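You operate a simulated robot arm through the tools that you are given. There is no shell and no other tool.

The job below is to be done with a simulated robot arm. You get a single attempt, and the scene is never put back.

## Task
Clamp the gripper, test its spring and sort it: good or weak tray.
Fine: the one in the fixture; 20 N or more is good; leave the clamp lever loose. Set down upright: yellow gripper.
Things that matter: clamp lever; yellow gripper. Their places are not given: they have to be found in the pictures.

Only the result counts: the job must be done as asked and must still hold three seconds after the hand-in. Knocking over, shifting, dropping, spilling or breaking anything else fails it.

## Robot
A 6-joint arm with a three-finger gripper, fixed in place. Base frame: the origin is at the foot of the arm, x ahead of it, y to its left, z up; the work surface is at about z = 0.85. Units: m, rad, N and s.
Its first joint turns from -2.897 to 2.897 rad. Payload 4.89 kg.
The tool frame sits at the grasp point between the pads (the TCP): z along the fingers, y along the line on which they close. The tips reach 0.03 m beyond it. The gripper opens to 0.164 m. The gripper's body begins 0.125 m behind the TCP.
Orientation is that of the tool frame in the base frame, as [roll, pitch, yaw] about the fixed x, y, z axes, in that order (R = Rz(yaw) Ry(pitch) Rx(roll)). With the fingers straight down and closing along the base's y, the tool's x points along the base's -x, its y along +y and its z along -z.

## Interface
- The arm moves only by the tool play_rows. Its argument "series" is a list of rows, each an object (a shift or turn left out is 0, a gripper value left out holds the last) with "xyz": the shift along the tool's x, y, z in m, a list of three; "rot": the turn, a rotation vector about the tool's x, y, z in rad, a list of three. In form: [{"xyz": [x, y, z], "rot": [ax, ay, az]}, ...]. A call has 1 to 20 rows; each row shifts and turns the commanded pose from where the row before left it, along the tool's axes as they then stand. "hand" is the opening, from 0 (shut) to 1 (fully open), set as the call begins (left out, the last holds). Each row takes 0.2 s and may step no farther than 0.05 m and 0.15 rad from the row before; otherwise, or with a gripper value out of range, the whole call is refused. Where a pose cannot be reached the arm comes as near as it can. A force on the tool above 50 N (or 10 N above the force at the start of the call, whichever is more), or a blocked arm, ends the call early, and 0.2 s more pass. Each finger travels about 0.108 m/s and halts on what it meets, pressing with about 38 N; the grip force reading is that of the motor and also rises with nothing between the fingers. The clock runs only during rows and for 0.2 s after the last one: add rows that do not move to give the fingers time. The reply holds the time, the measured pose of the TCP, the force on the tool along the base axes, the opening and the grip force, in the units named above and with some noise, with the torque about the TCP (base axes, N m) and any sound that the robot's microphone picked up.
- Cameras (640 x 400 px; columns grow to the right, rows downward): "scene" is fixed at [0.2202, 0.6511, 1.594]; the picture's right is [-0.31, -0.95, 0.00], its down [-0.75, 0.25, -0.61] and it looks along [0.58, -0.19, -0.79] (base axes); focal length 374 px, centre (320, 200). "wrist" rides on the gripper at [0.076, -0.002, -0.152] in the tool frame; the picture's right is [0.02, 1.00, 0.00], its down [-0.88, 0.02, -0.47] and it looks along [-0.47, 0.01, 0.88] (tool axes); focal length 247 px, centre (320, 200).
- camera(camera): a new picture of that camera. The clock stands still meanwhile.
- slide_trunk(by): slides the trunk up (or, below 0, down) by that many m; the arm rides with it, the base frame stays. It gives what a move gives, with no picture.
- measure_at(camera, pixels): there is no depth. For up to 12 entries [column, row, z] of the newest picture of that camera ("zoom" is the newest enlarged one), the place [x, y] in the base frame at which the ray of that pixel passes the height z, good to about 0.003 m. The clock stands still meanwhile.
- enlarge(camera, box): a new picture of the part [left, top, right, bottom] of that camera's present view, enlarged. The clock stands still meanwhile.
- close_job(): hands the job in; it is judged then, once.

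Open the gripper and draw the arm clear of the work before you hand the job in, unless the task says otherwise.

The tools are called as name(argument=value, ...) on one line, values as JSON. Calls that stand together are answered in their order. play_rows: Moves the arm, as the interface text tells. Its arguments: {"type":"object","properties":{"series":{"type":"array","items":{"type":"object","properties":{"xyz":{"type":"array","items":{"type":"number"}},"rot":{"type":"array","items":{"type":"number"}}}}},"hand":{"type":"number"}},"required":["series"]} The other tools are called the same way: slide_trunk (by) slides the trunk up or down; camera (camera) takes a picture; measure_at (camera, pixels) gives the place at which the rays of pixels pass given heights; enlarge (camera, box) takes an enlarged picture of a part of a camera's view; close_job () hands the job in.

At the start:

```text
t: 0.0
eef_pos: [0.5088, 0.5213, 1.2483]
tcp_rot: [-3.141, -0.001, 3.141]
contact_force: [1.4, -0.2, -0.3]
ft_torque: [0.04, 0.0, -0.03]
gripper_width: 0.1639
grasp_force: 0.0
trunk travel left (down, up): [-0.175, 0.215]
```

scene: 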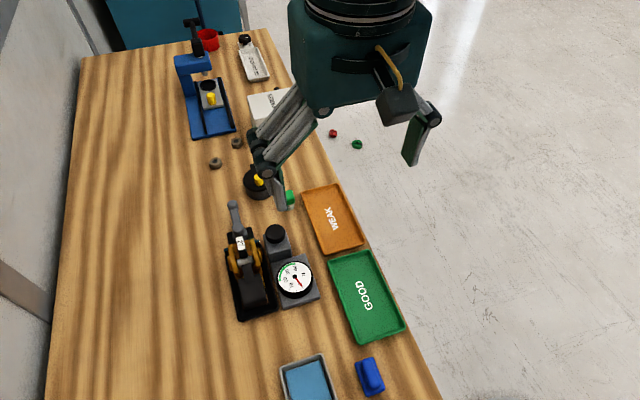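
wrist: 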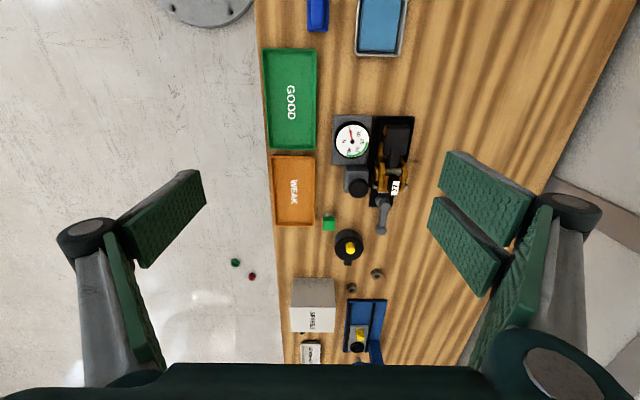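

I begin by enlarging the areas of interest: the fixture with the clamp near (245,265) and the dial at (295,277) in the scene, and the rest of the table.

enlarge(camera="scene", box=[200, 180, 340, 330])

enlarge(camera="wrist", box=[320, 100, 440, 250])

enlarge(camera="scene", box=[160, 10, 300, 220])

```text
2.67 times, centred on (270, 255) of scene
```

zoom: 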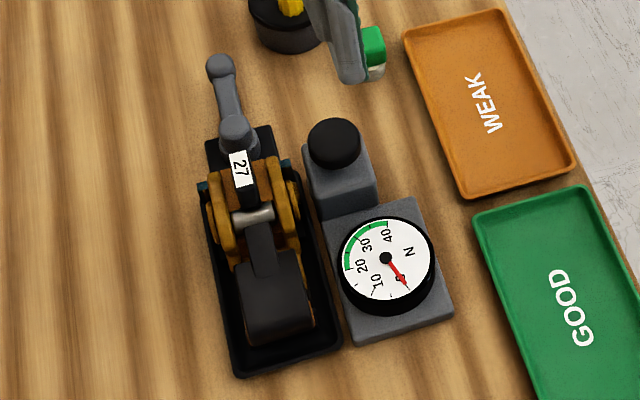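

```text
2.67 times, centred on (380, 175) of wrist
```

zoom: 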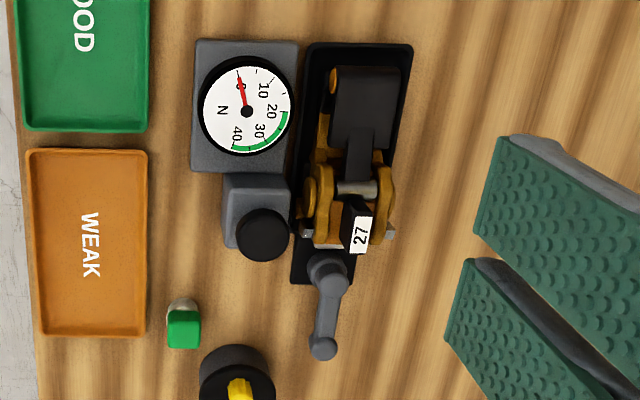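

```text
1.90 times, centred on (230, 115) of scene
```

zoom: 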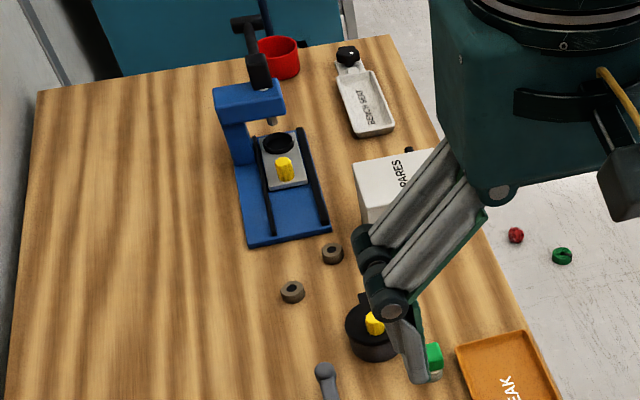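

The scene shows a fixture with a yellow hand gripper (tag "27"), a gray ball-ended clamp lever, and a gauge block with black knob. I measure the key places at table height and a few elevated heights.

camera(camera="scene")

measure_at(camera="scene", pixels=[[238, 321, 0.85], [276, 311, 0.85], [228, 240, 0.85], [234, 204, 0.87], [241, 231, 0.87], [275, 233, 0.9], [294, 277, 0.88], [332, 218, 0.855], [366, 296, 0.855], [258, 184, 0.87], [289, 197, 0.87], [260, 290, 0.9]])

measure_at(camera="wrist", pixels=[[381, 230, 0.87], [381, 202, 0.87], [358, 188, 0.9], [351, 140, 0.88], [413, 118, 0.85], [370, 205, 0.85], [396, 187, 0.93], [395, 140, 0.9], [372, 117, 0.85], [293, 190, 0.855], [291, 100, 0.855], [329, 222, 0.87]])

```text
taken
```

scene: 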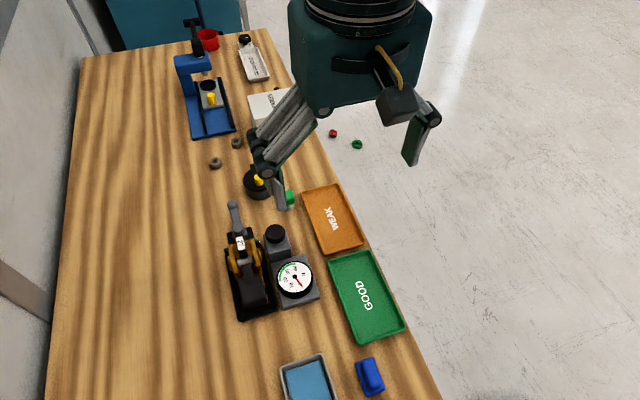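

```text
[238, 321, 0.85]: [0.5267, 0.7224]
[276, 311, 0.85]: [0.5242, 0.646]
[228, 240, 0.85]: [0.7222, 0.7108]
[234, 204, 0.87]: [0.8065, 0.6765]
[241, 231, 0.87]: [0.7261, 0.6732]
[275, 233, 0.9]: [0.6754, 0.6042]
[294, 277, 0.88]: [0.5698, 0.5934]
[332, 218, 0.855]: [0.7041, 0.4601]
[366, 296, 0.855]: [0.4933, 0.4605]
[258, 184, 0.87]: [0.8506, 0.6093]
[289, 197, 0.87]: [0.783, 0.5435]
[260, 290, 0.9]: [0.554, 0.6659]
```

```text
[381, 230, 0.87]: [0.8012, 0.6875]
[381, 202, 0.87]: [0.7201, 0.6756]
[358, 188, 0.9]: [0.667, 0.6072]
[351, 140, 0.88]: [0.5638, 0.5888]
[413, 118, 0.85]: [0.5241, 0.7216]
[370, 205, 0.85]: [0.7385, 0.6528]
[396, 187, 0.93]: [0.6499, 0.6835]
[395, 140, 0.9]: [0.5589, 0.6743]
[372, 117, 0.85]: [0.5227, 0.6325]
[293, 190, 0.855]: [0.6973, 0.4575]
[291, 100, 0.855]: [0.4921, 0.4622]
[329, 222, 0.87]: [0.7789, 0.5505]
```

The fixture spans about x 0.52–0.74, y 0.635–0.72, with the lever along +x to (0.805,0.68). I move the wrist camera nearer for a closer look, staying at TCP z≈1.1.

play_rows(series=[{"xyz": [-0.0102, 0.0278, 0.0297]}, {"xyz": [-0.0102, 0.0278, 0.0297]}, {"xyz": [-0.0102, 0.0278, 0.0297]}, {"xyz": [-0.0102, 0.0278, 0.0297]}, {"xyz": [-0.0102, 0.0278, 0.0297]}], hand=1)

camera(camera="wrist")

enlarge(camera="wrist", box=[220, 60, 420, 260])

camera(camera="scene")

```text
t: 1.2
eef_pos: [0.5601, 0.662, 1.1001]
tcp_rot: [3.141, -0.001, 3.141]
contact_force: [-0.3, -0.6, 2.1]
ft_torque: [0.22, -0.14, 0.0]
gripper_width: 0.1639
grasp_force: 0.1
trunk travel left (down, up): [-0.175, 0.215]
```

```text
taken
```

wrist: 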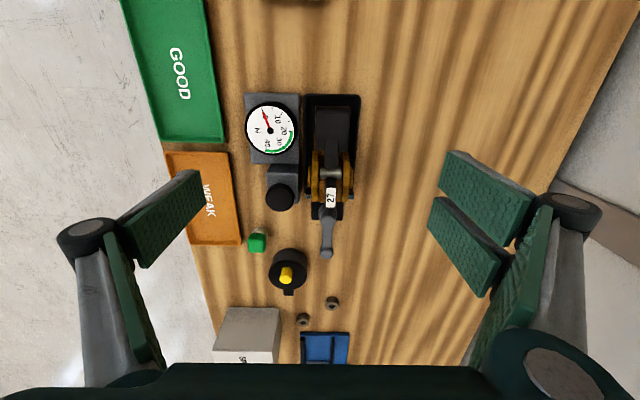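

```text
2.00 times, centred on (320, 160) of wrist
```

zoom: 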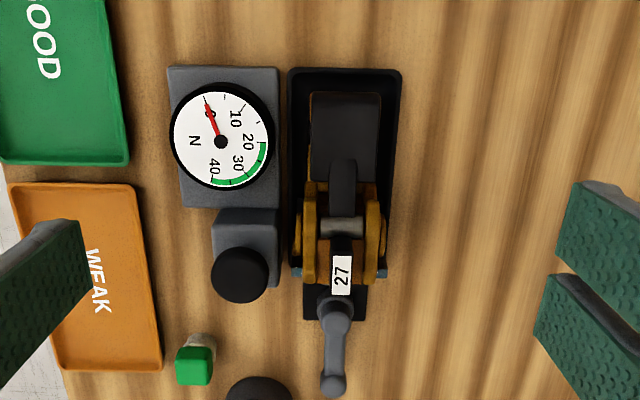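

```text
taken
```

scene: 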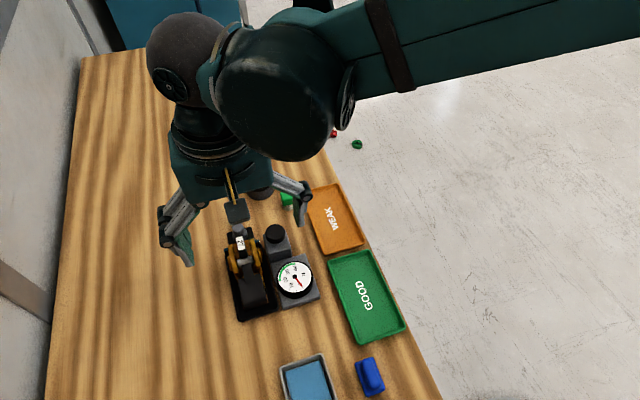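

I need a more sideways look at the fixture to understand its mechanism. I back off and tilt the tool forward about its y so the wrist camera looks at it from the −x side.

play_rows(series=[{"xyz": [0.0237, -0.0023, 0.027]}, {"xyz": [0.0237, -0.0023, 0.027]}, {"xyz": [0.0237, -0.0023, 0.027]}, {"rot": [0, -0.125, 0]}, {"rot": [0, -0.125, 0]}, {"rot": [0, -0.125, 0]}, {"rot": [0, -0.125, 0]}])

camera(camera="wrist")

enlarge(camera="wrist", box=[220, 100, 420, 300])

```text
t: 2.8
eef_pos: [0.4948, 0.6543, 1.0168]
tcp_rot: [-3.141, 0.501, 3.132]
contact_force: [0.9, -0.5, 0.5]
ft_torque: [0.04, 0.0, 0.07]
gripper_width: 0.164
grasp_force: 0.1
trunk travel left (down, up): [-0.175, 0.215]
```

```text
taken
```

wrist: 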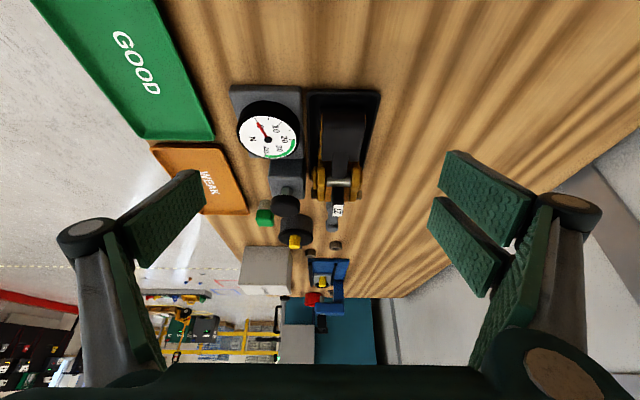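

```text
2.00 times, centred on (320, 200) of wrist
```

zoom: 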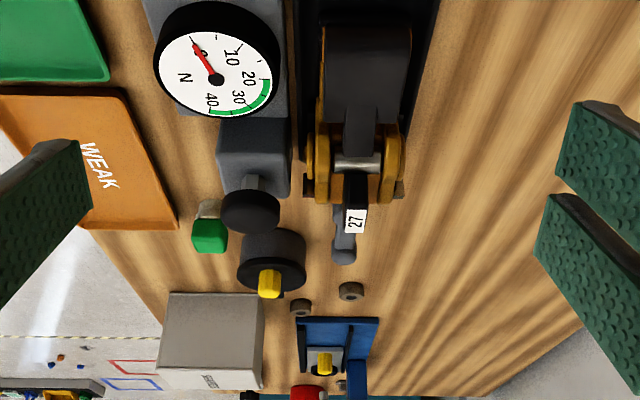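

The image shows the gauge's black plunger on a stem and the gripper lying in the black cradle with a pale axle and black tagged lever. I untilt and reposition to look from the −y side.

play_rows(series=[{"rot": [0, 0.125, 0]}, {"rot": [0, 0.125, 0]}, {"rot": [0, 0.125, 0]}, {"rot": [0, 0.125, 0]}, {"xyz": [-0.031, -0.033, -0.012]}, {"xyz": [-0.031, -0.033, -0.012]}, {"xyz": [-0.031, -0.033, -0.012]}, {"xyz": [-0.031, -0.033, -0.012]}, {"xyz": [-0.031, -0.033, -0.012]}])

play_rows(series=[{"rot": [0, 0, -0.1428]}, {"rot": [0, 0, -0.1428]}, {"rot": [0, 0, -0.1428]}, {"rot": [0, 0, -0.1428]}, {"rot": [0, 0, -0.1428]}, {"rot": [0, 0, -0.1428]}, {"rot": [0, 0, -0.1428]}, {"rot": [0, 0, -0.1428]}, {"rot": [0, 0, -0.1428]}, {"rot": [0, 0, -0.1428]}, {"rot": [0, 0, -0.1428]}, {"rot": [0, -0.125, 0]}, {"rot": [0, -0.125, 0]}, {"rot": [0, -0.125, 0]}, {"rot": [0, -0.125, 0]}])

camera(camera="wrist")

camera(camera="scene")

```text
t: 4.8
eef_pos: [0.6424, 0.4909, 1.078]
tcp_rot: [3.141, 0.001, 3.14]
contact_force: [-0.9, 0.4, -0.3]
ft_torque: [-0.17, -0.11, 0.02]
gripper_width: 0.1641
grasp_force: 0.0
trunk travel left (down, up): [-0.175, 0.215]
```

```text
t: 8.0
eef_pos: [0.6421, 0.4891, 1.0775]
tcp_rot: [3.141, 0.501, -1.571]
contact_force: [-0.2, 0.4, -0.4]
ft_torque: [-0.11, -0.06, -0.02]
gripper_width: 0.1641
grasp_force: 0.3
trunk travel left (down, up): [-0.175, 0.215]
```

```text
taken
```

wrist: 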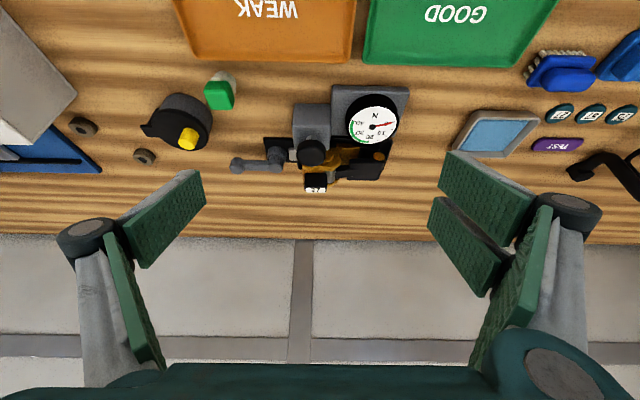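

```text
taken
```

scene: 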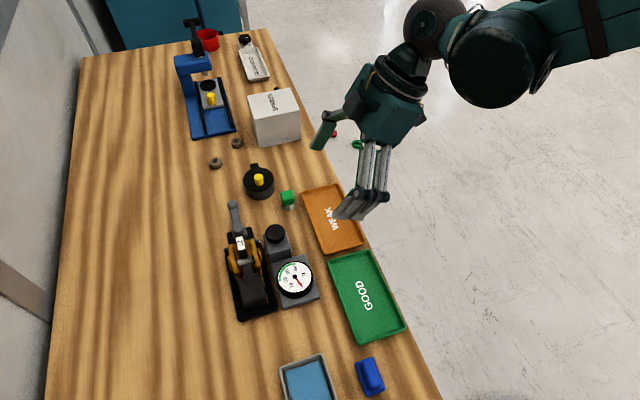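

The side view shows the fixture profile around (320,160) and some labelled tags near (560–620,115). I enlarge both.

enlarge(camera="wrist", box=[220, 70, 420, 210])

enlarge(camera="wrist", box=[440, 30, 640, 190])

enlarge(camera="scene", box=[215, 190, 335, 330])

```text
2.86 times, centred on (320, 140) of wrist
```

zoom: 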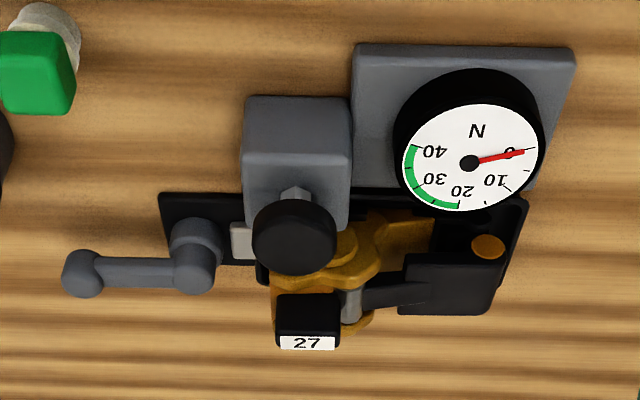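

```text
2.50 times, centred on (540, 110) of wrist
```

zoom: 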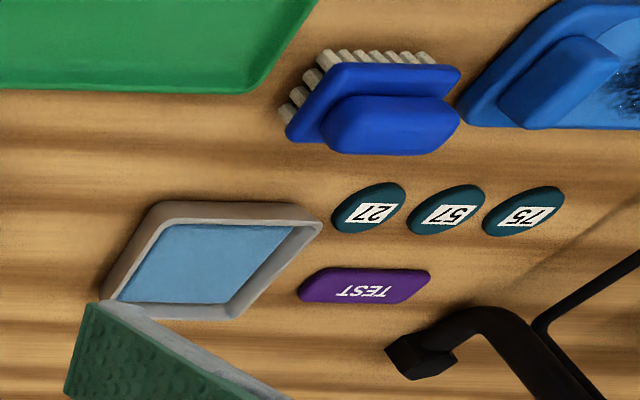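

```text
2.86 times, centred on (275, 260) of scene
```

zoom: 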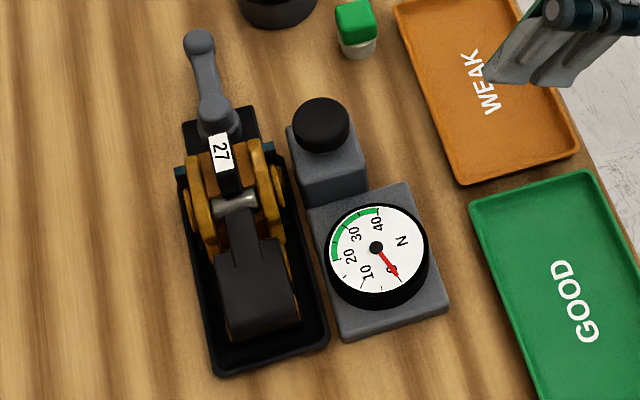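

There are teal discs 27/57/75 and a purple TEST piece nearer the base. I measure where these are, and various fixture points, before looking closer.

measure_at(camera="wrist", pixels=[[557, 145, 0.85], [558, 115, 0.85], [590, 115, 0.85], [620, 116, 0.85], [497, 135, 0.85], [600, 165, 0.87], [560, 72, 0.87], [236, 165, 0.88], [288, 164, 0.88], [311, 150, 0.92], [314, 176, 0.94], [316, 188, 0.94]])

measure_at(camera="scene", pixels=[[234, 204, 0.88], [240, 229, 0.88], [275, 232, 0.92], [241, 242, 0.94], [246, 261, 0.93], [272, 259, 0.88], [254, 290, 0.91]])

```text
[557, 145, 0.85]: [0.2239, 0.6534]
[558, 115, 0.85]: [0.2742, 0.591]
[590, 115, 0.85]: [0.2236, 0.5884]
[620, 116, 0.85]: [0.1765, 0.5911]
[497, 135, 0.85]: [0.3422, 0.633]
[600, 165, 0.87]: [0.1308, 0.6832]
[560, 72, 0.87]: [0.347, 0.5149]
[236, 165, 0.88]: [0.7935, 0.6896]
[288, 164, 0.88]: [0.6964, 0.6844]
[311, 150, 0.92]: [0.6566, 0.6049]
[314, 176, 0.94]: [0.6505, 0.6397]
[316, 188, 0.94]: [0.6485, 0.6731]
```

```text
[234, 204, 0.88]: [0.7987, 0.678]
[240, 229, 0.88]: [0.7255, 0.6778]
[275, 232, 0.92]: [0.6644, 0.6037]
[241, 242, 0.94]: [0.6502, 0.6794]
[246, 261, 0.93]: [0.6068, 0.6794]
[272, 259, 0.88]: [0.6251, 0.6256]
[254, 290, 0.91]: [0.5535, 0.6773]
```

The discs and TEST piece are around (0.22,0.59–0.65). I move the wrist camera over to look at them, to know whether they play a part.

play_rows(series=[{"xyz": [0.0085, 0.048, 0]}, {"xyz": [0.0085, 0.048, 0]}, {"xyz": [0.0085, 0.048, 0]}, {"xyz": [0.0085, 0.048, 0]}, {"xyz": [0.0085, 0.048, 0]}, {"xyz": [0.0085, 0.048, 0]}, {"xyz": [0.0085, 0.048, 0]}])

camera(camera="wrist")

enlarge(camera="wrist", box=[240, 60, 440, 260])

```text
t: 9.6
eef_pos: [0.3068, 0.4366, 1.0506]
tcp_rot: [3.138, 0.499, -1.572]
contact_force: [2.0, 1.5, -0.6]
ft_torque: [-0.07, 0.22, 0.14]
gripper_width: 0.164
grasp_force: 0.0
trunk travel left (down, up): [-0.175, 0.215]
```

```text
taken
```

wrist: 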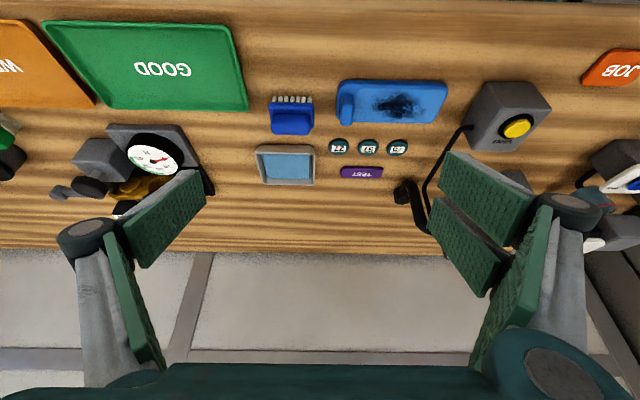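

```text
2.00 times, centred on (340, 160) of wrist
```

zoom: 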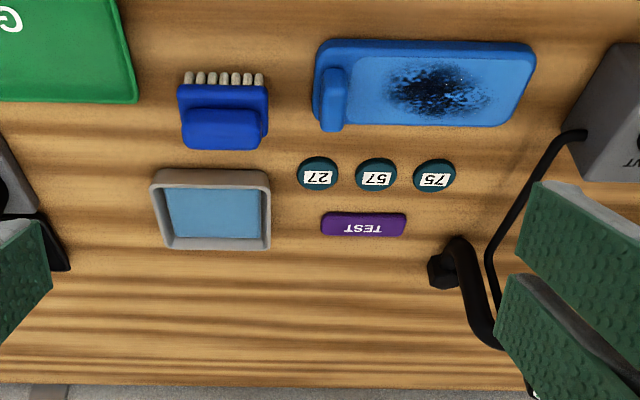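

These are other stations' items (brush, board, tags), not part of this job. I return to the fixture to get a close side view of the clamp lever.

play_rows(series=[{"xyz": [-0.0024, -0.0433, 0.0096]}, {"xyz": [-0.0024, -0.0433, 0.0096]}, {"xyz": [-0.0024, -0.0433, 0.0096]}, {"xyz": [-0.0024, -0.0433, 0.0096]}, {"xyz": [-0.0024, -0.0433, 0.0096]}, {"xyz": [-0.0024, -0.0433, 0.0096]}, {"xyz": [-0.0024, -0.0433, 0.0096]}, {"xyz": [-0.0024, -0.0433, 0.0096]}, {"xyz": [-0.0024, -0.0433, 0.0096]}, {"xyz": [-0.0024, -0.0433, 0.0096]}])

camera(camera="wrist")

enlarge(camera="wrist", box=[260, 110, 460, 235])

```text
t: 11.8
eef_pos: [0.7373, 0.5013, 0.9779]
tcp_rot: [-3.14, 0.502, -1.573]
contact_force: [-1.5, -0.5, 2.1]
ft_torque: [-0.05, -0.23, -0.1]
gripper_width: 0.1639
grasp_force: 0.0
trunk travel left (down, up): [-0.175, 0.215]
```

```text
taken
```

wrist: 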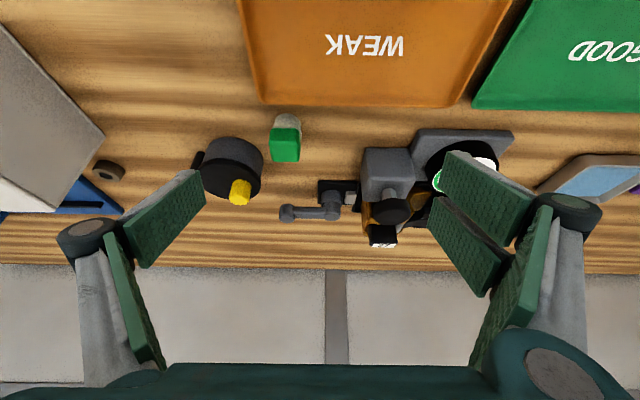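

```text
3.20 times, centred on (360, 172) of wrist
```

zoom: 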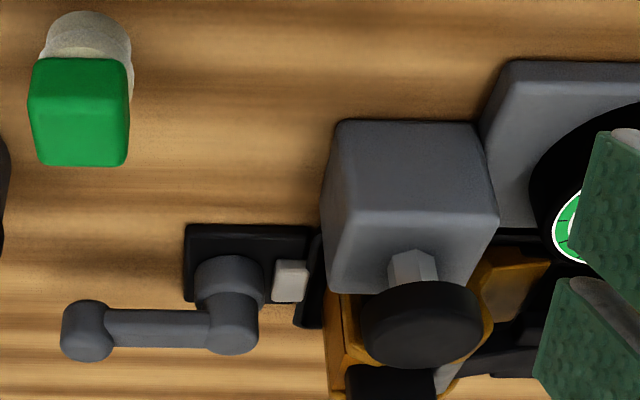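

I see the lever clearly: vertical post at about (332,213), horizontal arm, and tip knob at (287,213), with a pale clamp block toward the gripper. I measure them at several heights.

measure_at(camera="wrist", pixels=[[287.5, 216, 0.88], [287.5, 216, 0.89], [287.5, 216, 0.9], [332.5, 213, 0.88], [332.5, 213, 0.89], [332.5, 213, 0.9], [386, 212, 0.92], [386, 212, 0.91], [351, 198, 0.865]])

enlarge(camera="scene", box=[210, 190, 310, 270])

measure_at(camera="scene", pixels=[[234, 203, 0.88], [234, 203, 0.89], [234, 203, 0.9], [241, 229, 0.88], [241, 229, 0.89], [241, 229, 0.9], [275, 232, 0.92], [275, 232, 0.91]])

```text
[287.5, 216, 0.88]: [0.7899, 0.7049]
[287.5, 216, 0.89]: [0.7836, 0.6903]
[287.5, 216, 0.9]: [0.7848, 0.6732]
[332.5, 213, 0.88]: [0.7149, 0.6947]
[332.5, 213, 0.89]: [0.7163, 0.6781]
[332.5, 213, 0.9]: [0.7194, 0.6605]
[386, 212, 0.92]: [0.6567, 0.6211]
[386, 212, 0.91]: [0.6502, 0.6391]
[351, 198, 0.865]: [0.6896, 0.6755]
```

```text
5.00 times, centred on (260, 230) of scene
```

zoom: 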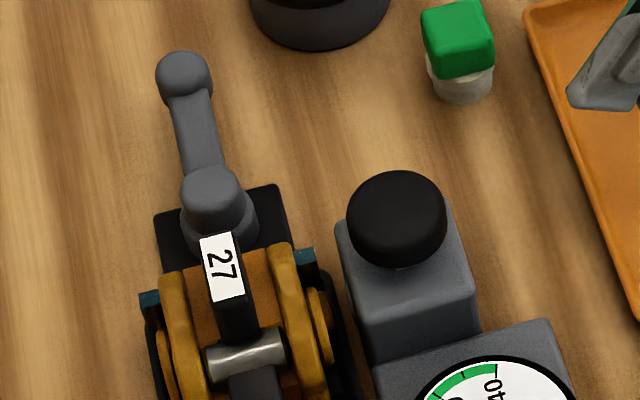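

```text
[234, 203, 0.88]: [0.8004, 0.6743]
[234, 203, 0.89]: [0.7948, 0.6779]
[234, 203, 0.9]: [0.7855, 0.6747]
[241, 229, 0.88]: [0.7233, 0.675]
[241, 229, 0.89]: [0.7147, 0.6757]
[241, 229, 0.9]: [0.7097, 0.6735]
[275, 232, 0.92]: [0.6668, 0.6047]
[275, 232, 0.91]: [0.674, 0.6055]
```

Lever post is about (0.716,0.677, top≈0.89) and the tip knob about (0.79,0.678, top≈0.895); the plunger is at (0.66,0.605,≈0.925). I untilt, raise, turn back to the original yaw and tilt 0.35 rad for reach.

play_rows(series=[{"rot": [0, 0.125, 0]}, {"rot": [0, 0.125, 0]}, {"rot": [0, 0.125, 0]}, {"rot": [0, 0.125, 0]}, {"xyz": [0, 0, -0.05]}, {"xyz": [0, 0, -0.05]}, {"rot": [0, 0, 0.1428]}, {"rot": [0, 0, 0.1428]}, {"rot": [0, 0, 0.1428]}, {"rot": [0, 0, 0.1428]}, {"rot": [0, 0, 0.1428]}, {"rot": [0, 0, 0.1428]}, {"rot": [0, 0, 0.1428]}, {"rot": [0, 0, 0.1428]}, {"rot": [0, 0, 0.1428]}, {"rot": [0, 0, 0.1428]}, {"rot": [0, 0, 0.1428]}, {"rot": [0, -0.1167, 0]}, {"rot": [0, -0.1167, 0]}, {"rot": [0, -0.1167, 0]}], hand=0.3)

```text
t: 16.0
eef_pos: [0.7406, 0.5033, 1.0781]
tcp_rot: [-3.14, 0.351, 3.14]
contact_force: [0.2, 0.9, -0.4]
ft_torque: [0.01, 0.07, -0.02]
gripper_width: 0.0491
grasp_force: 0.0
trunk travel left (down, up): [-0.175, 0.215]
```

Now I move over the lever knob, staying about 10 cm above it.

play_rows(series=[{"xyz": [-0.003, 0.035, 0.0177]}, {"xyz": [-0.003, 0.035, 0.0177]}, {"xyz": [-0.003, 0.035, 0.0177]}, {"xyz": [-0.003, 0.035, 0.0177]}, {"xyz": [-0.003, 0.035, 0.0177]}])

camera(camera="wrist")

camera(camera="scene")

```text
t: 17.2
eef_pos: [0.7829, 0.6781, 0.9988]
tcp_rot: [3.141, 0.352, 3.139]
contact_force: [-0.7, -1.9, 1.7]
ft_torque: [0.2, -0.03, 0.06]
gripper_width: 0.0493
grasp_force: 0.1
trunk travel left (down, up): [-0.175, 0.215]
```

```text
taken
```

wrist: 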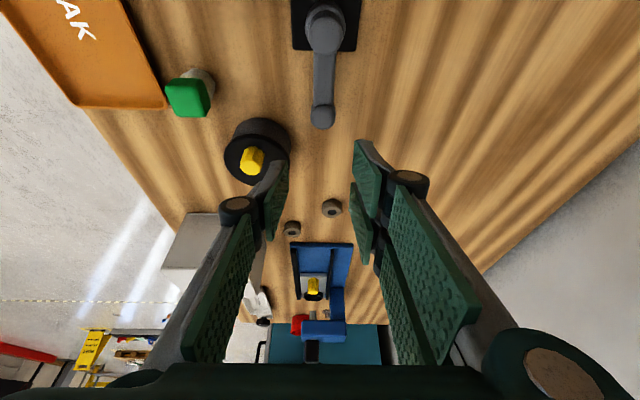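

```text
taken
```

scene: 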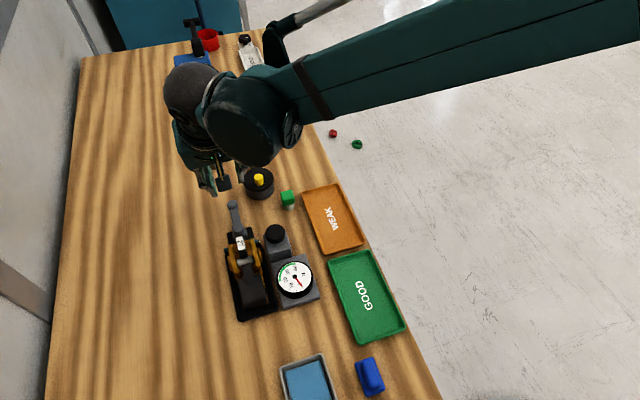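

The knob appears at (323,116) in the wrist view. I measure it precisely.

measure_at(camera="wrist", pixels=[[323, 117, 0.89], [323, 117, 0.88], [325, 30, 0.89], [322, 107, 0.89], [322, 128, 0.85], [322, 128, 0.87], [258, 150, 0.88]])

enlarge(camera="wrist", box=[270, 0, 380, 140])

```text
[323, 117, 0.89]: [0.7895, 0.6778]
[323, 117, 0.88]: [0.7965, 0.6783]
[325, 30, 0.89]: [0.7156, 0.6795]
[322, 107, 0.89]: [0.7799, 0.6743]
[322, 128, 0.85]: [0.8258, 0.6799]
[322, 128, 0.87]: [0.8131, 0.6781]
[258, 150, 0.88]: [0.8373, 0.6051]
```

```text
2.86 times, centred on (325, 70) of wrist
```

zoom: 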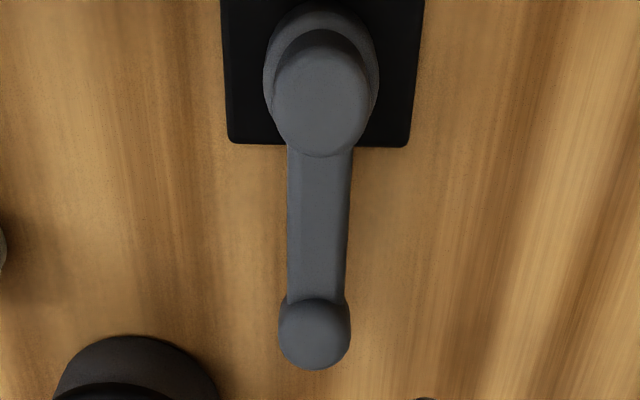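

Knob centre ≈(0.79,0.678). I lower the partly open fingers to straddle the lever arm near the knob with tips at about z 0.87.

play_rows(series=[{"xyz": [0.0103, 0, 0.032]}, {"xyz": [0.0103, 0, 0.032]}, {"xyz": [0.0103, 0, 0.032]}, {}])

camera(camera="wrist")

camera(camera="scene")

```text
t: 18.2
eef_pos: [0.7888, 0.6774, 0.896]
tcp_rot: [-3.141, 0.351, -3.142]
contact_force: [0.6, 0.6, -0.8]
ft_torque: [-0.05, 0.02, 0.02]
gripper_width: 0.0493
grasp_force: 0.1
trunk travel left (down, up): [-0.175, 0.215]
```

```text
taken
```

wrist: 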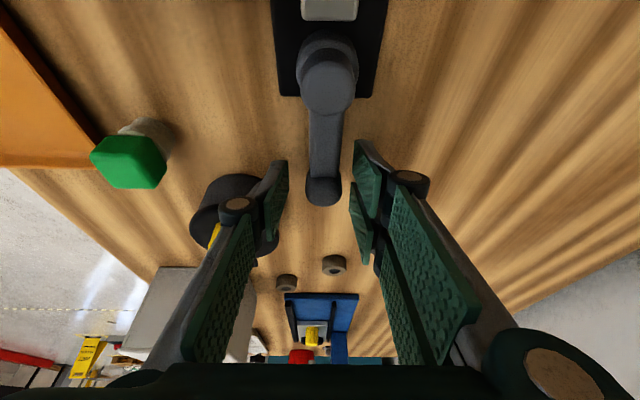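

```text
taken
```

scene: 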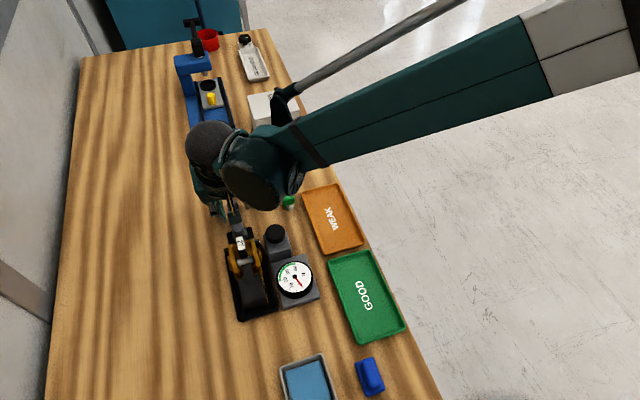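

The knob lies between the fingers near TCP. I try swinging it toward +y (counterclockwise) gently: take up slack and then two small arc steps while watching force.

play_rows(series=[{"xyz": [0, 0.007, 0]}, {"xyz": [0, 0.007, 0]}, {"xyz": [0.0003, 0.0073, -0.0001], "rot": [-0.0343, 0, -0.0939]}, {}])

camera(camera="wrist")

```text
t: 19.2
eef_pos: [0.788, 0.6977, 0.8976]
tcp_rot: [3.141, 0.351, -3.042]
contact_force: [-3.3, -14.1, -2.4]
ft_torque: [-0.19, 0.11, -0.15]
gripper_width: 0.0547
grasp_force: 7.0
trunk travel left (down, up): [-0.175, 0.215]
```

```text
taken
```

wrist: 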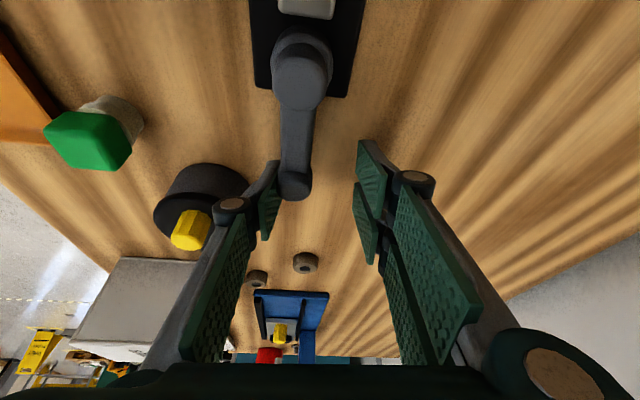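

The force rose to 14 N in −y, and the fingers are flexing open. I check whether the knob moved, now seen at (295,188).

measure_at(camera="wrist", pixels=[[295, 188, 0.89], [302, 90, 0.89], [295, 170, 0.89]])

```text
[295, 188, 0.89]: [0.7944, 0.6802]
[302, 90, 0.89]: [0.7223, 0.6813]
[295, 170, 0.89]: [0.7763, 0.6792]
```

The knob hasn't moved, so +y is a stop. I reverse, shift 1 cm inward along the arm (away from the black cylinder), and try the −y direction gently.

play_rows(series=[{"xyz": [0, -0.0073, 0], "rot": [0.0343, 0, 0.0939]}, {"xyz": [0, -0.007, 0]}, {"xyz": [0, -0.007, 0]}, {"xyz": [0.0094, 0, -0.0034]}, {}])

play_rows(series=[{"xyz": [0, -0.007, 0]}, {"xyz": [0, -0.006, 0]}, {"xyz": [0.0003, -0.0063, -0.0001], "rot": [0.0343, 0, 0.0939]}, {}])

camera(camera="wrist")

```text
t: 20.4
eef_pos: [0.7784, 0.6761, 0.8999]
tcp_rot: [3.141, 0.35, 3.14]
contact_force: [0.4, 0.1, 0.8]
ft_torque: [0.03, 0.02, 0.02]
gripper_width: 0.0492
grasp_force: 0.1
trunk travel left (down, up): [-0.175, 0.215]
```

```text
t: 21.4
eef_pos: [0.7782, 0.6583, 0.8992]
tcp_rot: [3.141, 0.351, 3.039]
contact_force: [0.5, 0.4, -0.5]
ft_torque: [0.0, -0.01, -0.01]
gripper_width: 0.0493
grasp_force: 0.4
trunk travel left (down, up): [-0.175, 0.215]
```

```text
taken
```

wrist: 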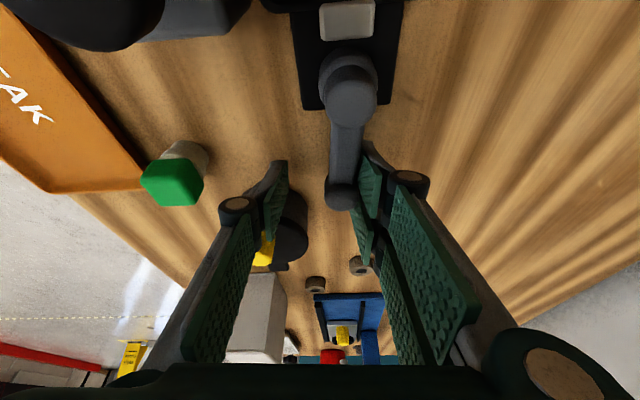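

No force yet; the finger is just touching the arm's +y side. I continue with two more small arc steps.

play_rows(series=[{"xyz": [0.0003, -0.0063, -0.0001], "rot": [0.0343, 0, 0.0939]}, {"xyz": [0.0003, -0.0063, -0.0001], "rot": [0.0343, 0, 0.0939]}, {}])

camera(camera="wrist")

```text
t: 22.2
eef_pos: [0.7751, 0.6477, 0.8982]
tcp_rot: [-3.141, 0.35, 2.839]
contact_force: [0.9, 0.6, 1.1]
ft_torque: [0.01, -0.01, 0.0]
gripper_width: 0.0497
grasp_force: 0.2
trunk travel left (down, up): [-0.175, 0.215]
```

```text
taken
```

wrist: 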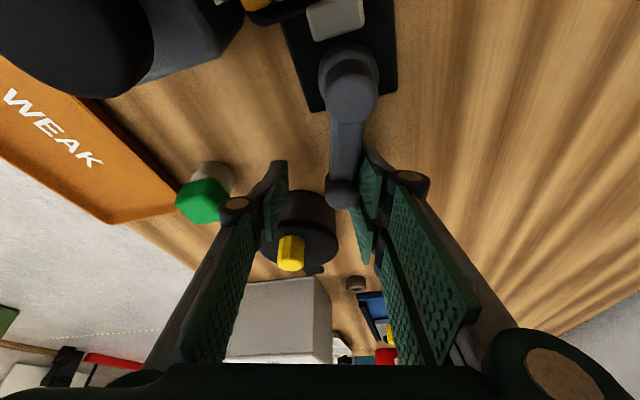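

The lever follows freely in the −y direction (arm stays beside the right finger while the view rotated). I narrow the gap to 3 cm around the arm and continue the arc to about −0.8 rad.

play_rows(series=[{"xyz": [0, 0.0045, 0]}, {"xyz": [0, 0.0045, 0]}, {"xyz": [0.0004, -0.0079, -0.0001], "rot": [0.0412, 0, 0.1127]}, {"xyz": [0.0004, -0.0079, -0.0001], "rot": [0.0412, 0, 0.1127]}, {"xyz": [0.0004, -0.0079, -0.0001], "rot": [0.0412, 0, 0.1127]}, {"xyz": [0.0004, -0.0079, -0.0001], "rot": [0.0412, 0, 0.1127]}, {}], hand=0.183)

camera(camera="wrist")

camera(camera="scene")

```text
t: 23.8
eef_pos: [0.7614, 0.6304, 0.8978]
tcp_rot: [3.141, 0.351, 2.361]
contact_force: [1.0, 1.0, -0.2]
ft_torque: [-0.01, -0.02, -0.03]
gripper_width: 0.0304
grasp_force: 0.2
trunk travel left (down, up): [-0.175, 0.215]
```

```text
taken
```

wrist: 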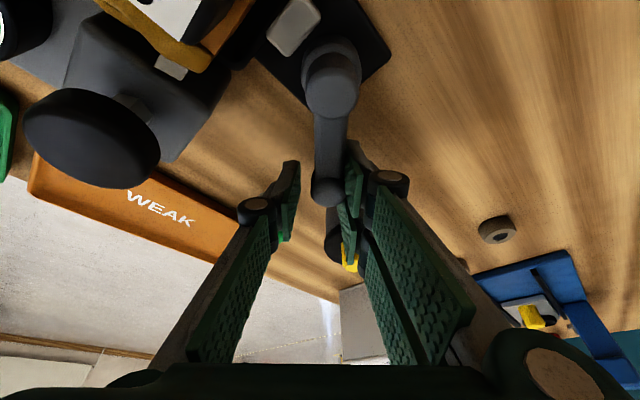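

```text
taken
```

scene: 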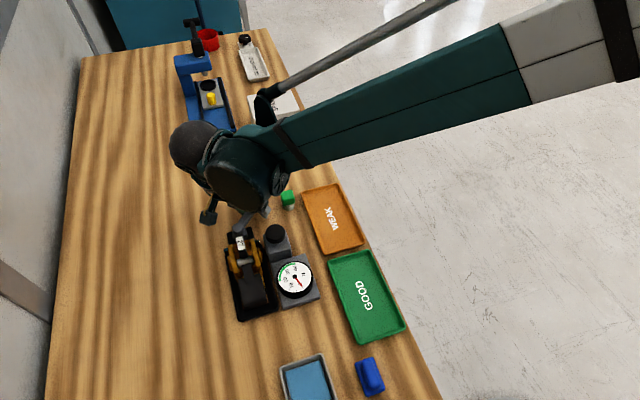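

Lever is now at about −45°, and the plunger is well left of the left finger. I continue three more arc steps.

play_rows(series=[{"xyz": [0.0004, -0.0079, -0.0001], "rot": [0.0412, 0, 0.1127]}, {"xyz": [0.0004, -0.0079, -0.0001], "rot": [0.0412, 0, 0.1127]}, {"xyz": [0.0004, -0.0079, -0.0001], "rot": [0.0412, 0, 0.1127]}, {}])

camera(camera="wrist")

```text
t: 24.8
eef_pos: [0.7441, 0.6152, 0.8969]
tcp_rot: [-3.141, 0.349, 2.0]
contact_force: [0.8, 1.2, 0.1]
ft_torque: [0.05, -0.03, 0.01]
gripper_width: 0.0305
grasp_force: 0.8
trunk travel left (down, up): [-0.175, 0.215]
```

```text
taken
```

wrist: 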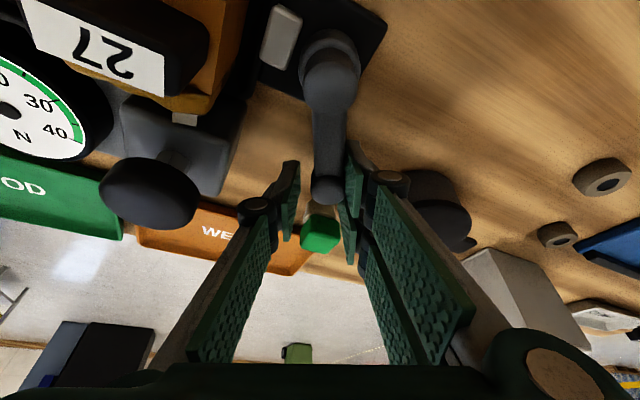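

Still free, about 3–4 cm between the left finger and plunger. Two more steps.

play_rows(series=[{"xyz": [0.0004, -0.0079, -0.0001], "rot": [0.0412, 0, 0.1127]}, {"xyz": [0.0004, -0.0079, -0.0001], "rot": [0.0412, 0, 0.1127]}, {}])

camera(camera="wrist")

camera(camera="scene")

```text
t: 25.6
eef_pos: [0.7281, 0.61, 0.8965]
tcp_rot: [3.141, 0.353, 1.758]
contact_force: [0.8, 0.2, -0.2]
ft_torque: [0.04, -0.03, 0.01]
gripper_width: 0.0304
grasp_force: 0.3
trunk travel left (down, up): [-0.175, 0.215]
```

```text
taken
```

wrist: 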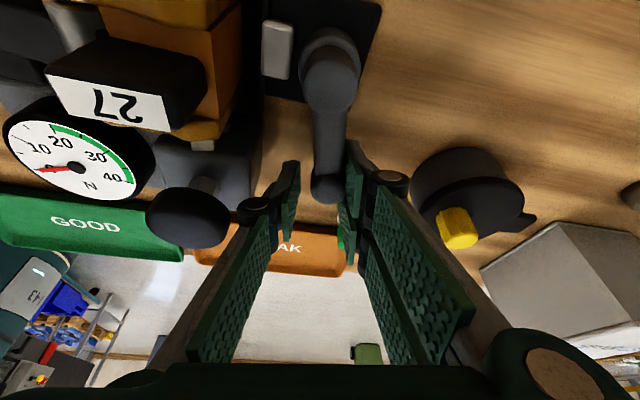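

```text
taken
```

scene: 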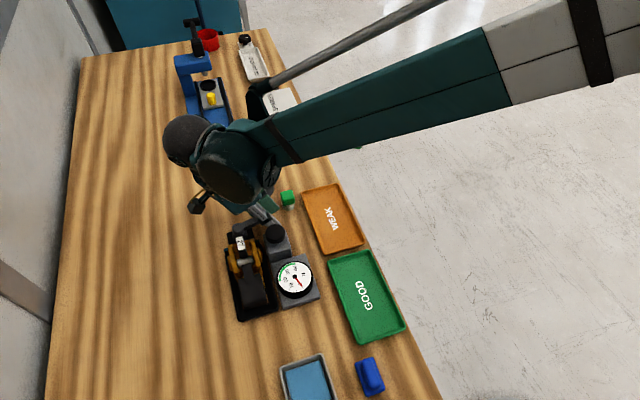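

The left knuckle is now close to the plunger. I lift out, close the fingers, and re-enter on the trailing (+x) side of the lever to push the last part.

play_rows(series=[{"xyz": [-0.0103, 0, -0.0282]}, {"xyz": [-0.0103, 0, -0.0282]}, {"xyz": [0, 0.029, 0]}, {}, {}])

play_rows(series=[{}, {}, {"xyz": [0.0103, 0, 0.0282]}, {"xyz": [0.0103, 0, 0.0282]}, {}], hand=0)

camera(camera="wrist")

```text
t: 26.8
eef_pos: [0.757, 0.6168, 0.9578]
tcp_rot: [3.14, 0.351, 1.761]
contact_force: [0.1, 0.6, -0.3]
ft_torque: [-0.06, 0.0, 0.01]
gripper_width: 0.03
grasp_force: 0.1
trunk travel left (down, up): [-0.175, 0.215]
```

```text
t: 28.0
eef_pos: [0.7571, 0.6159, 0.8991]
tcp_rot: [3.14, 0.351, 1.76]
contact_force: [2.1, -0.9, 5.3]
ft_torque: [0.0, 0.11, -0.01]
gripper_width: 0.0
grasp_force: 38.3
trunk travel left (down, up): [-0.175, 0.215]
```

```text
taken
```

wrist: 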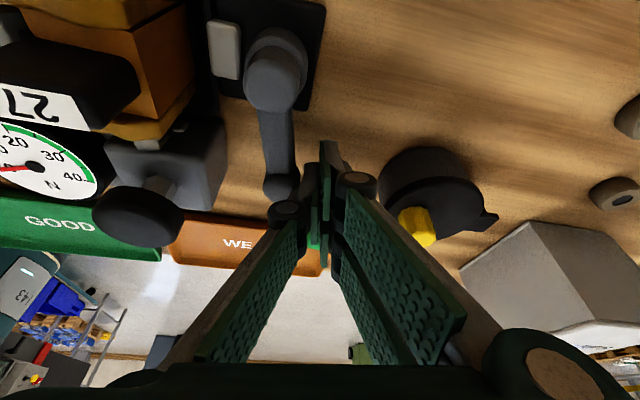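

The closed fingers are beside the knob on its +x side. I push along the arc in small steps watching force.

play_rows(series=[{"xyz": [0.0004, -0.0079, -0.0001], "rot": [0.0412, 0, 0.1127]}, {"xyz": [0.0004, -0.0079, -0.0001], "rot": [0.0412, 0, 0.1127]}, {}])

camera(camera="wrist")

```text
t: 29.0
eef_pos: [0.7441, 0.6129, 0.8985]
tcp_rot: [3.137, 0.349, 1.517]
contact_force: [14.9, 3.4, 11.3]
ft_torque: [0.08, 0.21, -0.11]
gripper_width: 0.0
grasp_force: 37.6
trunk travel left (down, up): [-0.175, 0.215]
stopped in row 3: the force on the tool passed its limit at 52 N (the readings are from after the stop); the commanded pose is now the measured one
```

```text
taken
```

wrist: 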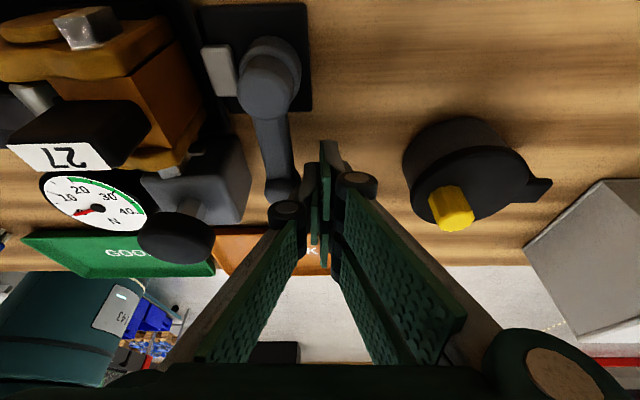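

Force hit a stop at 52 N: the lever seems at its end of travel. I measure the post (270,88) and knob (280,190) and look at the scene.

measure_at(camera="wrist", pixels=[[270, 88, 0.89], [280, 190, 0.89], [222, 62, 0.865]])

enlarge(camera="scene", box=[210, 190, 330, 330])

enlarge(camera="wrist", box=[170, 0, 330, 220])

```text
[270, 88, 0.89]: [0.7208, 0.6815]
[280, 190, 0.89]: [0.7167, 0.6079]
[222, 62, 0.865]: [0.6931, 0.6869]
```

```text
2.86 times, centred on (270, 260) of scene
```

zoom: 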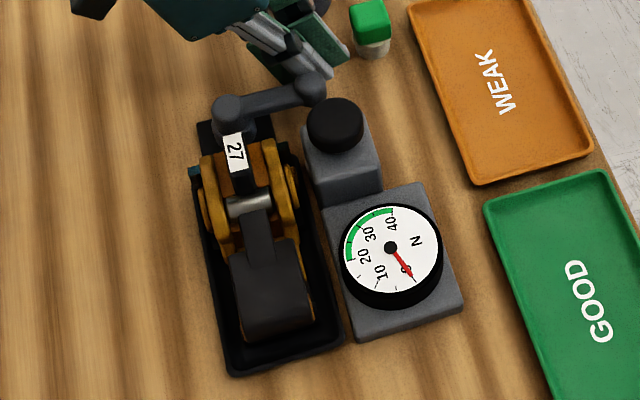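

```text
1.82 times, centred on (250, 110) of wrist
```

zoom: 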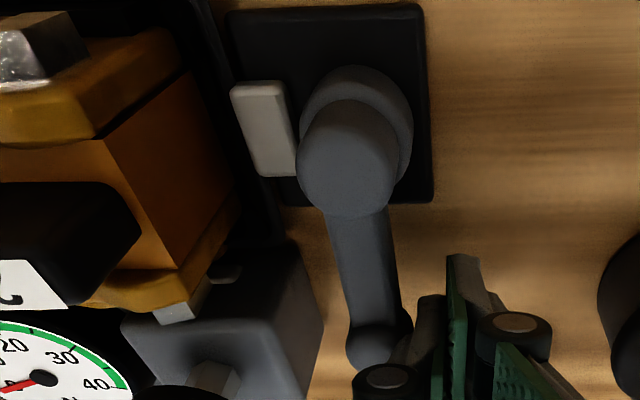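

The lever now points to −y (90° turned), against its stop – the clamped position. I back off, lift, straighten the tool and return to yaw π so the wrist camera can see the gauge while I press the plunger.

play_rows(series=[{"xyz": [0, 0.012, 0]}, {"xyz": [-0.0137, 0, -0.0376]}, {"xyz": [-0.0137, 0, -0.0376]}, {"xyz": [-0.0137, 0, -0.0376]}, {"rot": [0, 0.1167, 0]}, {"rot": [0, 0.1167, 0]}, {"rot": [0, 0.1167, 0]}, {"rot": [0, 0, -0.1477]}, {"rot": [0, 0, -0.1477]}, {"rot": [0, 0, -0.1477]}, {"rot": [0, 0, -0.1477]}, {"rot": [0, 0, -0.1477]}, {"rot": [0, 0, -0.1477]}, {"rot": [0, 0, -0.1477]}, {"rot": [0, 0, -0.1477]}, {"rot": [0, 0, -0.1477]}, {"rot": [0, 0, -0.1477]}, {"rot": [0, 0, -0.1477]}])

camera(camera="wrist")

camera(camera="scene")

```text
t: 32.8
eef_pos: [0.7535, 0.6129, 1.0183]
tcp_rot: [3.141, 0.002, -3.139]
contact_force: [0.6, -0.6, -0.5]
ft_torque: [0.01, 0.02, 0.04]
gripper_width: 0.0001
grasp_force: 38.1
trunk travel left (down, up): [-0.175, 0.215]
```

```text
taken
```

wrist: 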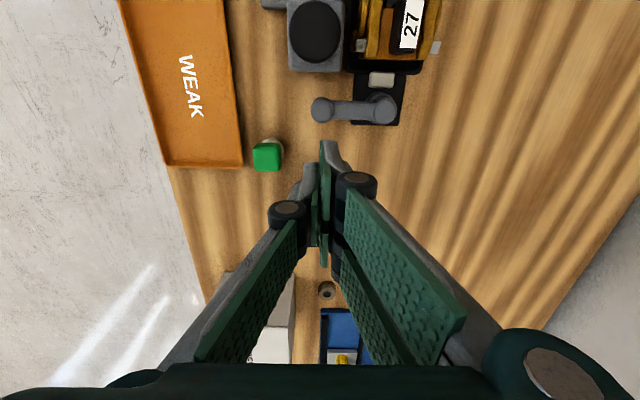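

```text
taken
```

scene: 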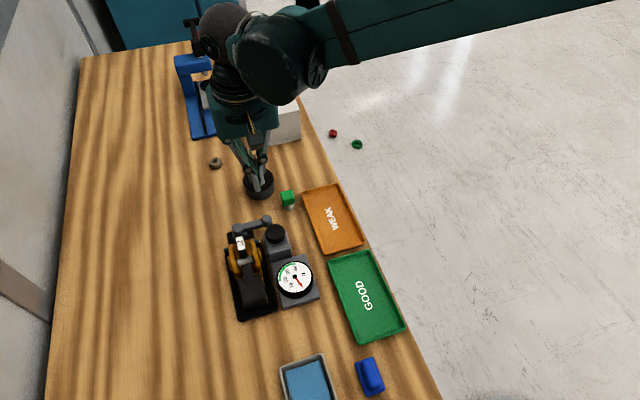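

The plunger is at (315,31) in the wrist view and the lever points −y. I measure the plunger top.

measure_at(camera="wrist", pixels=[[315, 31, 0.92], [315, 31, 0.93], [292, 31, 0.92], [338, 31, 0.92], [315, 0, 0.92], [315, 62, 0.92], [381, 80, 0.87]])

```text
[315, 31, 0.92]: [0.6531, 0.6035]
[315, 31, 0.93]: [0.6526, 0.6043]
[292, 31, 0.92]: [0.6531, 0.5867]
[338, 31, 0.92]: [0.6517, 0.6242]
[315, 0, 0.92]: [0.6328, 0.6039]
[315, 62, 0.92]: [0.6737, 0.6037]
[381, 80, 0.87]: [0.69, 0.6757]
```

Plunger centre ≈(0.655,0.604), top ≈0.93. I move above it with closed fingertips at about z 0.965.

play_rows(series=[{"xyz": [0.0328, -0.003, 0.006]}, {"xyz": [0.0328, -0.003, 0.006]}, {"xyz": [0.0328, -0.003, 0.006]}, {"xyz": [0, 0, 0.01]}, {}])

camera(camera="wrist")

camera(camera="scene")

```text
t: 34.0
eef_pos: [0.6573, 0.6032, 0.9897]
tcp_rot: [3.141, 0.004, -3.138]
contact_force: [-0.1, 0.0, 0.7]
ft_torque: [0.0, -0.06, 0.01]
gripper_width: 0.0
grasp_force: 38.0
trunk travel left (down, up): [-0.175, 0.215]
```

```text
taken
```

wrist: 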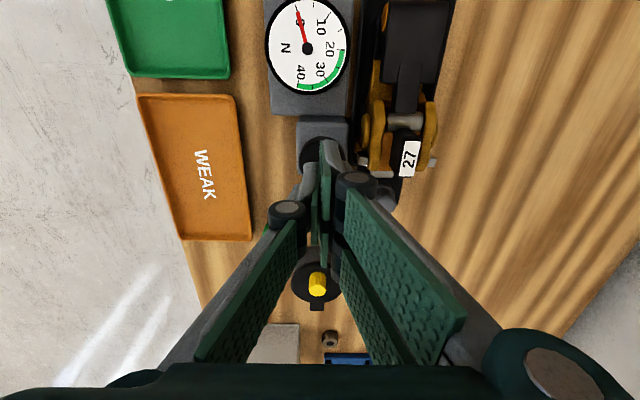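

```text
taken
```

scene: 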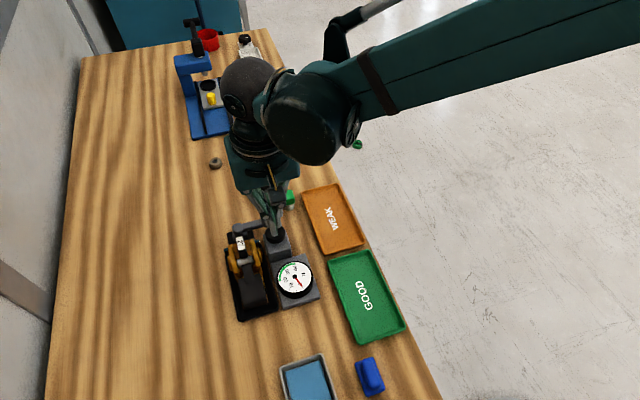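

Both cameras see the gauge at 0. I press down in small steps.

play_rows(series=[{"xyz": [0, 0, 0.01]}, {"xyz": [0, 0, 0.008]}, {"xyz": [0, 0, 0.006]}, {"xyz": [0, 0, 0.004]}, {"xyz": [0, 0, 0.003]}, {"xyz": [0, 0, 0.003]}, {}])

enlarge(camera="wrist", box=[240, 0, 460, 220])

```text
t: 35.6
eef_pos: [0.6563, 0.6042, 0.9558]
tcp_rot: [3.14, 0.001, -3.14]
contact_force: [-1.1, 1.1, 2.8]
ft_torque: [0.04, 0.06, -0.01]
gripper_width: 0.006
grasp_force: 44.7
trunk travel left (down, up): [-0.175, 0.215]
```

```text
1.82 times, centred on (350, 110) of wrist
```

zoom: 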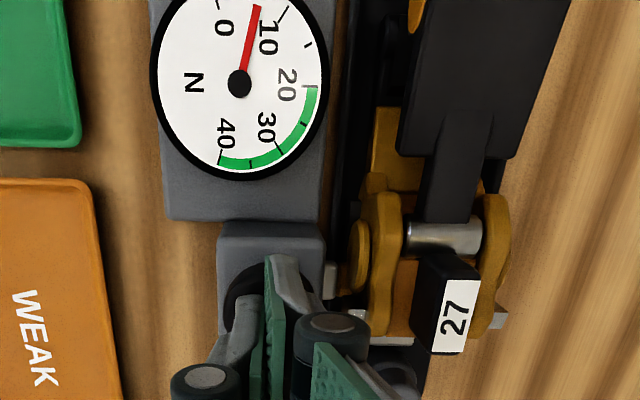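

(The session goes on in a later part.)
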